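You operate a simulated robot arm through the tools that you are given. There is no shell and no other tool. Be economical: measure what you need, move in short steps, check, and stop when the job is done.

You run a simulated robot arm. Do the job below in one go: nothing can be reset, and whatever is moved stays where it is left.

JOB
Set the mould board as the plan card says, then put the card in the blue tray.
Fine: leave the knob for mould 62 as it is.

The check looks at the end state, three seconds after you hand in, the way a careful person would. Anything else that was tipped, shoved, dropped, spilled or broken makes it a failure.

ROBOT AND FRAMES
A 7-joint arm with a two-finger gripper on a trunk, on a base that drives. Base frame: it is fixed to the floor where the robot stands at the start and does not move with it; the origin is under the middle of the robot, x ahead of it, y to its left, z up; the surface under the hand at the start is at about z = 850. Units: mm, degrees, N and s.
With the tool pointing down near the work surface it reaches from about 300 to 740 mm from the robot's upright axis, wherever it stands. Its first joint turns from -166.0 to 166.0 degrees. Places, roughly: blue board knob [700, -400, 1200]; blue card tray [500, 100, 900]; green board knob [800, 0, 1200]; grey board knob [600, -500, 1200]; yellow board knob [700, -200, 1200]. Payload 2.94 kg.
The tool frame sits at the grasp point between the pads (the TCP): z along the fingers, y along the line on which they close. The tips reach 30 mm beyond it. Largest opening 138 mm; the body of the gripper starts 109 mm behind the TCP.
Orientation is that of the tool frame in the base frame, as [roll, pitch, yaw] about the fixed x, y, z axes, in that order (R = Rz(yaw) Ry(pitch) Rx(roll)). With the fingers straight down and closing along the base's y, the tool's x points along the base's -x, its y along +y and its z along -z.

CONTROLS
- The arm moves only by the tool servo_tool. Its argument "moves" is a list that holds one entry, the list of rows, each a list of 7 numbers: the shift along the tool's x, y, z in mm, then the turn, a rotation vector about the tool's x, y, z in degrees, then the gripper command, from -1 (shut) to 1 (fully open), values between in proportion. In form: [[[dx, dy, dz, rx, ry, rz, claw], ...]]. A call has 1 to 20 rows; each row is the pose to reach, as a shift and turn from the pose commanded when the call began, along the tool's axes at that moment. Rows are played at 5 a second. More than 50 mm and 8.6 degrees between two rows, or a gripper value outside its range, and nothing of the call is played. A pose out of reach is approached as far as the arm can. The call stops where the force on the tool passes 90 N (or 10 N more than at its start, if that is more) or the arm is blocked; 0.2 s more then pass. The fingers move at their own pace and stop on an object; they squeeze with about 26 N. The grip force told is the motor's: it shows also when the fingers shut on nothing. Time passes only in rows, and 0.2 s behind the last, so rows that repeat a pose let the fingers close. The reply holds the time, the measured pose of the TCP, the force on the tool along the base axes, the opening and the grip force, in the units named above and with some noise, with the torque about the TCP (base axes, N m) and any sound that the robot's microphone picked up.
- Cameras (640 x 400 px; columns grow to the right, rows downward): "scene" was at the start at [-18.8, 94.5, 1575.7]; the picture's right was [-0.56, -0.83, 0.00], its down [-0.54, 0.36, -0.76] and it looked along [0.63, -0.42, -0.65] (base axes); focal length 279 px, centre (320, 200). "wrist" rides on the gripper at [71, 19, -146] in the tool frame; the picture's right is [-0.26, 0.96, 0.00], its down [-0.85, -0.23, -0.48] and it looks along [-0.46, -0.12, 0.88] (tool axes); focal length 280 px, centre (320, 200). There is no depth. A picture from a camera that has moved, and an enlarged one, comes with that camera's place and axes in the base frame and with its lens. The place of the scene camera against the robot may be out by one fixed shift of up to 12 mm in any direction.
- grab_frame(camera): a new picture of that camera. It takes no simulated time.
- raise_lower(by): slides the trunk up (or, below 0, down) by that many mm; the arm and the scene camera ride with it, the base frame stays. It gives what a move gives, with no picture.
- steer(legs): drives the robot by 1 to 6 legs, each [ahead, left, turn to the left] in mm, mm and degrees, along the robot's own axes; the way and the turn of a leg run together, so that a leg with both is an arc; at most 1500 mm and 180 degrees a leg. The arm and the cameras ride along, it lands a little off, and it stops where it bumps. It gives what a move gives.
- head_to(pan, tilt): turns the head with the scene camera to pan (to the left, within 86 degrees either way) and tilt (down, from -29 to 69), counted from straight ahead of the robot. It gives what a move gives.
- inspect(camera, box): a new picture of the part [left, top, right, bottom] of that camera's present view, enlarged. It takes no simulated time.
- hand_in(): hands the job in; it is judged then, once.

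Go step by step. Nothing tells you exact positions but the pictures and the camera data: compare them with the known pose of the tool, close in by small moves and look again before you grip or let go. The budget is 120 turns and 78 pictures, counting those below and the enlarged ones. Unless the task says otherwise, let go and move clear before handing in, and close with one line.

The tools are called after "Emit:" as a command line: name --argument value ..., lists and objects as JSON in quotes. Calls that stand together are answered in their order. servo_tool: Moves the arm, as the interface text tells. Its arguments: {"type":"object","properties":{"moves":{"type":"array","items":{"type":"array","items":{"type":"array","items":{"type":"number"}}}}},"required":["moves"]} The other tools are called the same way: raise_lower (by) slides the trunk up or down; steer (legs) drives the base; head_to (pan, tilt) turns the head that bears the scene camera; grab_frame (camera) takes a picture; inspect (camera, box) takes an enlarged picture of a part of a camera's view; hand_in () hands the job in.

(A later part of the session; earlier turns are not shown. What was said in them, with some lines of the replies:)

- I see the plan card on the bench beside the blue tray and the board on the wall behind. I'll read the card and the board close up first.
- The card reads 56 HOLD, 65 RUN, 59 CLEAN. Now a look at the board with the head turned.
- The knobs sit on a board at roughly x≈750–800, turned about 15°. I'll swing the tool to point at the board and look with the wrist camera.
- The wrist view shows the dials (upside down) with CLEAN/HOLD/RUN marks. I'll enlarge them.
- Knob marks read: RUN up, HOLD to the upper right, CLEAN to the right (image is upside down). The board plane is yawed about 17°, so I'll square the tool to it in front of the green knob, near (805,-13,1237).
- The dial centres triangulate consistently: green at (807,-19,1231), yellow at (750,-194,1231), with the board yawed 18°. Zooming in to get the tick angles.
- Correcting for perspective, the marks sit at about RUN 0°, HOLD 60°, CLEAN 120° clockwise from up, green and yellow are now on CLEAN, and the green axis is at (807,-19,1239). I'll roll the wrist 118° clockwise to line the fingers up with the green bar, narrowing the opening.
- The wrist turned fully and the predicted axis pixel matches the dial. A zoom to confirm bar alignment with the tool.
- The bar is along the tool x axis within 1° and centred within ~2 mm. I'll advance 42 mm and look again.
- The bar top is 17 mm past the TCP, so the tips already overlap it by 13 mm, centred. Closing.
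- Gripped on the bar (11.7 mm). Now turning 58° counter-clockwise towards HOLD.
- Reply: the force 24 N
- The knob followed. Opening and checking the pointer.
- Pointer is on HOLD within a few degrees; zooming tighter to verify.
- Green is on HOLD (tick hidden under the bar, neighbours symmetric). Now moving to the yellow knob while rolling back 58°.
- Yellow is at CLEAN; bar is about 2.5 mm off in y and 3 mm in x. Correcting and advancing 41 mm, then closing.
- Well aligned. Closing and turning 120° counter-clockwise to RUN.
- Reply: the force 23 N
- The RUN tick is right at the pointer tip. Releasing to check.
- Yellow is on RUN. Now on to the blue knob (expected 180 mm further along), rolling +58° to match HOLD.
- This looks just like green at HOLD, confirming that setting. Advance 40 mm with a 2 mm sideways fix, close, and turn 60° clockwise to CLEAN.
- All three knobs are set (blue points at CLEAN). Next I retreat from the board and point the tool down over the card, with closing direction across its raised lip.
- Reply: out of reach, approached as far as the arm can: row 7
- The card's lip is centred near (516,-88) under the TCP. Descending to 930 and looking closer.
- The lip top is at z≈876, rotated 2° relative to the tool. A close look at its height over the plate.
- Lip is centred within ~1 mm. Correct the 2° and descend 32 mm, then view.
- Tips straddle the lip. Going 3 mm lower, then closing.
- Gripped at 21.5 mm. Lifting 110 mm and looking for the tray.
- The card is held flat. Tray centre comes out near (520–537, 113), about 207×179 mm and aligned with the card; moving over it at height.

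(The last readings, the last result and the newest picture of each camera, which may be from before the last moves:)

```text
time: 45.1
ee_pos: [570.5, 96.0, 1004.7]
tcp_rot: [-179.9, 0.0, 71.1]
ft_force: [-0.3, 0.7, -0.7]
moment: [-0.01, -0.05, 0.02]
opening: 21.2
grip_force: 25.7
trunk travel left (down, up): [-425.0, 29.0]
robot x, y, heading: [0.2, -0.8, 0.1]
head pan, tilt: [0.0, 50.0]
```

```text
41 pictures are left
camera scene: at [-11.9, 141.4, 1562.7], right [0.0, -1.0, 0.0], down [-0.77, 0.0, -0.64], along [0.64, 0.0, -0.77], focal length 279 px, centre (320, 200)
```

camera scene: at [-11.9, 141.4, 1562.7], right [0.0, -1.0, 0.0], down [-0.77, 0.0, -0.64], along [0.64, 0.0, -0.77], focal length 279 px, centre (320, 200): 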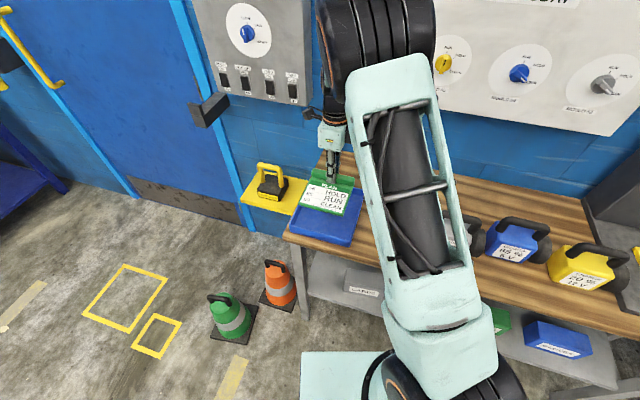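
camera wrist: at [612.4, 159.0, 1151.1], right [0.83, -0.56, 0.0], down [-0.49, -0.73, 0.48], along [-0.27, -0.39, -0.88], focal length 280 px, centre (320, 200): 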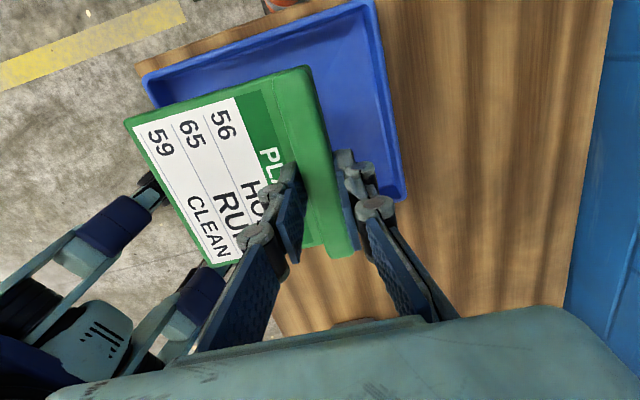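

Tray centre lies 31 mm behind the TCP, card centre about 48 mm, so I shift 16 mm toward the wall and lower to just above the floor.

Emit:
servo_tool --moves '[[[0, 16, 0, 0, 0, 0, -1], [0, 16, 25, 0, 0, 0, -1], [0, 16, 50, 0, 0, 0, -1], [0, 16, 70, 0, 0, 0, -1], [0, 16, 85, 0, 0, 0, -1], [0, 16, 95, 0, 0, 0, -1], [0, 16, 95, 0, 0, 0, -1]]]'

Emit:
grab_frame --camera "wrist"

```text
time: 46.8
ee_pos: [586.7, 92.1, 909.5]
tcp_rot: [-180.0, 0.0, 71.1]
ft_force: [-0.5, 0.6, -1.1]
moment: [-0.01, -0.05, -0.02]
opening: 21.2
grip_force: 25.6
trunk travel left (down, up): [-425.0, 29.0]
robot x, y, heading: [-2.4, 1.3, -0.2]
head pan, tilt: [0.0, 50.0]
```

```text
40 pictures are left
camera wrist: at [628.2, 153.3, 1056.0], right [0.83, -0.56, 0.0], down [-0.49, -0.73, 0.48], along [-0.27, -0.39, -0.88], focal length 280 px, centre (320, 200)
```

wrist: 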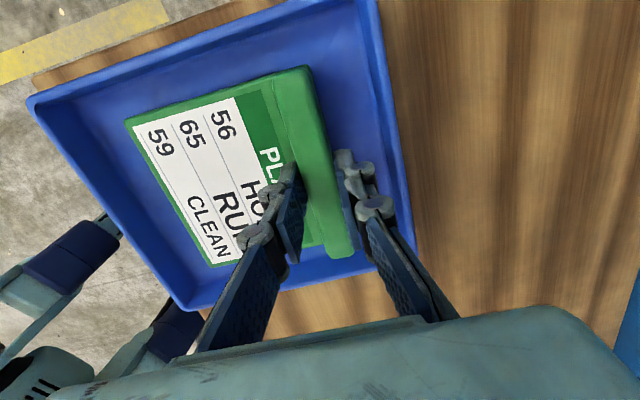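

The card sits well inside the tray. Lowering in small steps until it touches the floor.

Emit:
servo_tool --moves '[[[0, 0, 3, 0, 0, 0, -1], [0, 0, 6, 0, 0, 0, -1], [0, 0, 9, 0, 0, 0, -1], [0, 0, 9, 0, 0, 0, -1]]]'

```text
time: 47.8
ee_pos: [585.4, 92.3, 900.9]
tcp_rot: [-180.0, 0.1, 71.1]
ft_force: [-1.0, 0.9, -0.4]
moment: [-0.01, 0.1, 0.02]
opening: 21.4
grip_force: 25.7
trunk travel left (down, up): [-425.0, 29.0]
robot x, y, heading: [0.2, 3.0, 0.1]
head pan, tilt: [0.0, 50.0]
```

Emit:
servo_tool --moves '[[[0, 0, 1, 0, 0, 0, -1], [0, 0, 2, 0, 0, 0, -1], [0, 0, 2, 0, 0, 0, -1]]]'

```text
time: 48.5
ee_pos: [587.0, 92.3, 900.2]
tcp_rot: [179.7, -0.1, 70.9]
ft_force: [-0.5, 0.9, 15.0]
moment: [-0.31, 0.18, -0.01]
opening: 21.3
grip_force: 25.9
trunk travel left (down, up): [-425.0, 29.0]
robot x, y, heading: [3.1, 1.0, -0.0]
head pan, tilt: [0.0, 50.0]
```

Light contact felt. Relaxing 1 mm, opening modestly (about 36 mm) and rising straight up.

Emit:
servo_tool --moves '[[[0, 0, -1, 0, 0, 0, -1], [0, 0, -1, 0, 0, 0, -0.5], [0, 0, -1, 0, 0, 0, -0.48], [0, 0, -1, 0, 0, 0, -0.48], [0, 0, -10, 0, 0, 0, -0.48], [0, 0, -30, 0, 0, 0, -0.48], [0, 0, -60, 0, 0, 0, -0.48], [0, 0, -100, 0, 0, 0, -0.48], [0, 0, -140, 0, 0, 0, -0.48], [0, 0, -140, 0, 0, 0, -0.48]]]'

Emit:
grab_frame --camera "wrist"

Emit:
grab_frame --camera "scene"

```text
time: 50.8
ee_pos: [585.8, 92.4, 1038.2]
tcp_rot: [-180.0, 0.0, 71.1]
ft_force: [-0.1, 0.5, 0.2]
moment: [0.0, -0.01, 0.01]
opening: 36.1
grip_force: 0.1
trunk travel left (down, up): [-425.0, 29.0]
robot x, y, heading: [-0.7, 2.5, -0.1]
head pan, tilt: [0.0, 50.0]
```

```text
39 pictures are left
camera wrist: at [627.5, 154.2, 1184.4], right [0.83, -0.56, 0.0], down [-0.49, -0.73, 0.48], along [-0.27, -0.39, -0.88], focal length 280 px, centre (320, 200)
```

wrist: 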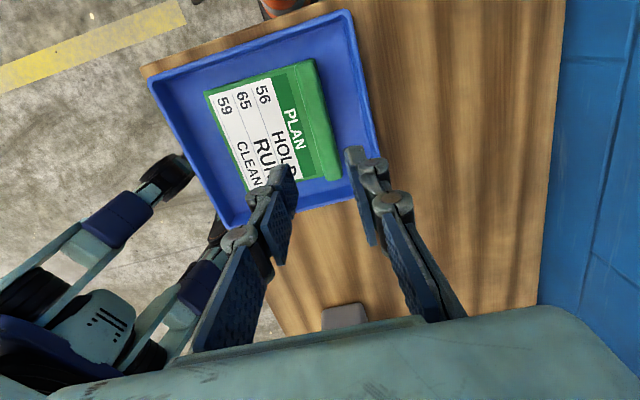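

```text
38 pictures are left
camera scene: at [-11.9, 141.5, 1562.7], right [0.0, -1.0, 0.0], down [-0.77, 0.0, -0.64], along [0.64, 0.0, -0.77], focal length 279 px, centre (320, 200)
```

scene: 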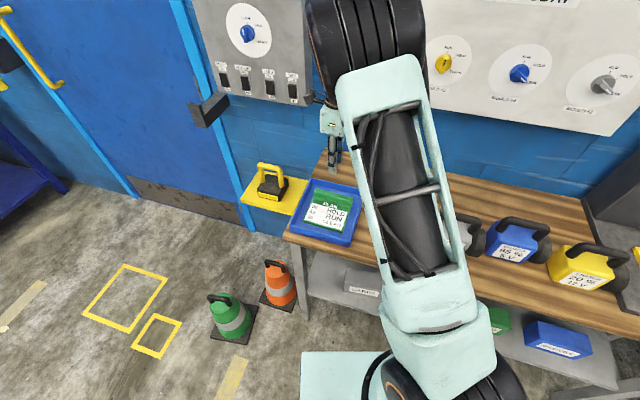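

The card lies flat in the tray. A final check of the knobs from the scene camera.

Emit:
head_to --pan -22 --tilt 25

Emit:
grab_frame --camera "scene"

```text
time: 51.6
ee_pos: [585.5, 92.5, 1038.0]
tcp_rot: [180.0, 0.0, 71.0]
ft_force: [0.2, 0.3, 0.5]
moment: [0.01, -0.01, -0.02]
opening: 35.9
grip_force: 0.2
trunk travel left (down, up): [-425.0, 29.0]
robot x, y, heading: [-3.0, -1.6, 0.3]
head pan, tilt: [-22.0, 25.0]
```

```text
37 pictures are left
camera scene: at [-3.6, 107.1, 1600.1], right [-0.37, -0.93, 0.0], down [-0.39, 0.16, -0.91], along [0.84, -0.34, -0.42], focal length 279 px, centre (320, 200)
```

scene: 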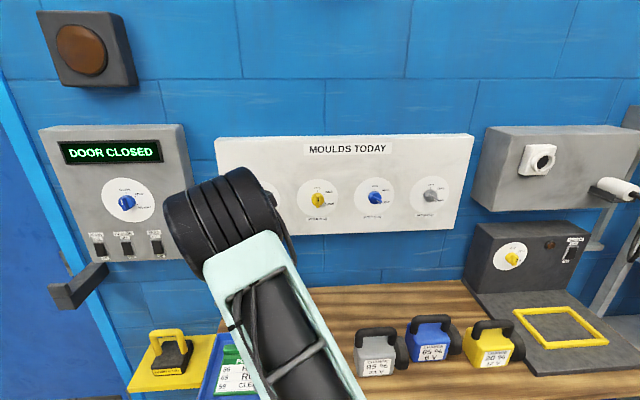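

Emit:
inspect --camera "scene" --box '[290, 170, 460, 230]'

```text
3.76 times, centred on (375, 200) of scene
camera zoom: at [-3.6, 107.1, 1600.1], right [-0.37, -0.93, 0.0], down [-0.39, 0.16, -0.91], along [0.84, -0.34, -0.42], focal length 1050 px, centre (113, 200)
```

zoom: 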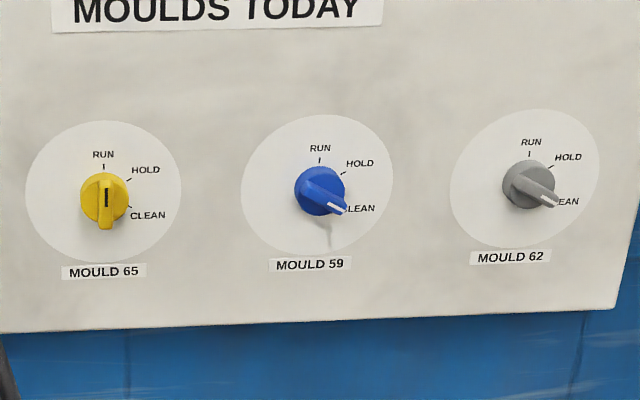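

Yellow is on RUN and blue on CLEAN, grey 62 is untouched, and green was checked on HOLD. The gripper is clear, so I'm handing in.

Emit:
hand_in

```text
The job is handed in.
```

The board is set to the plan (56 HOLD, 65 RUN, 59 CLEAN), knob 62 is untouched, the card is lying in the blue tray, and the job is handed in.
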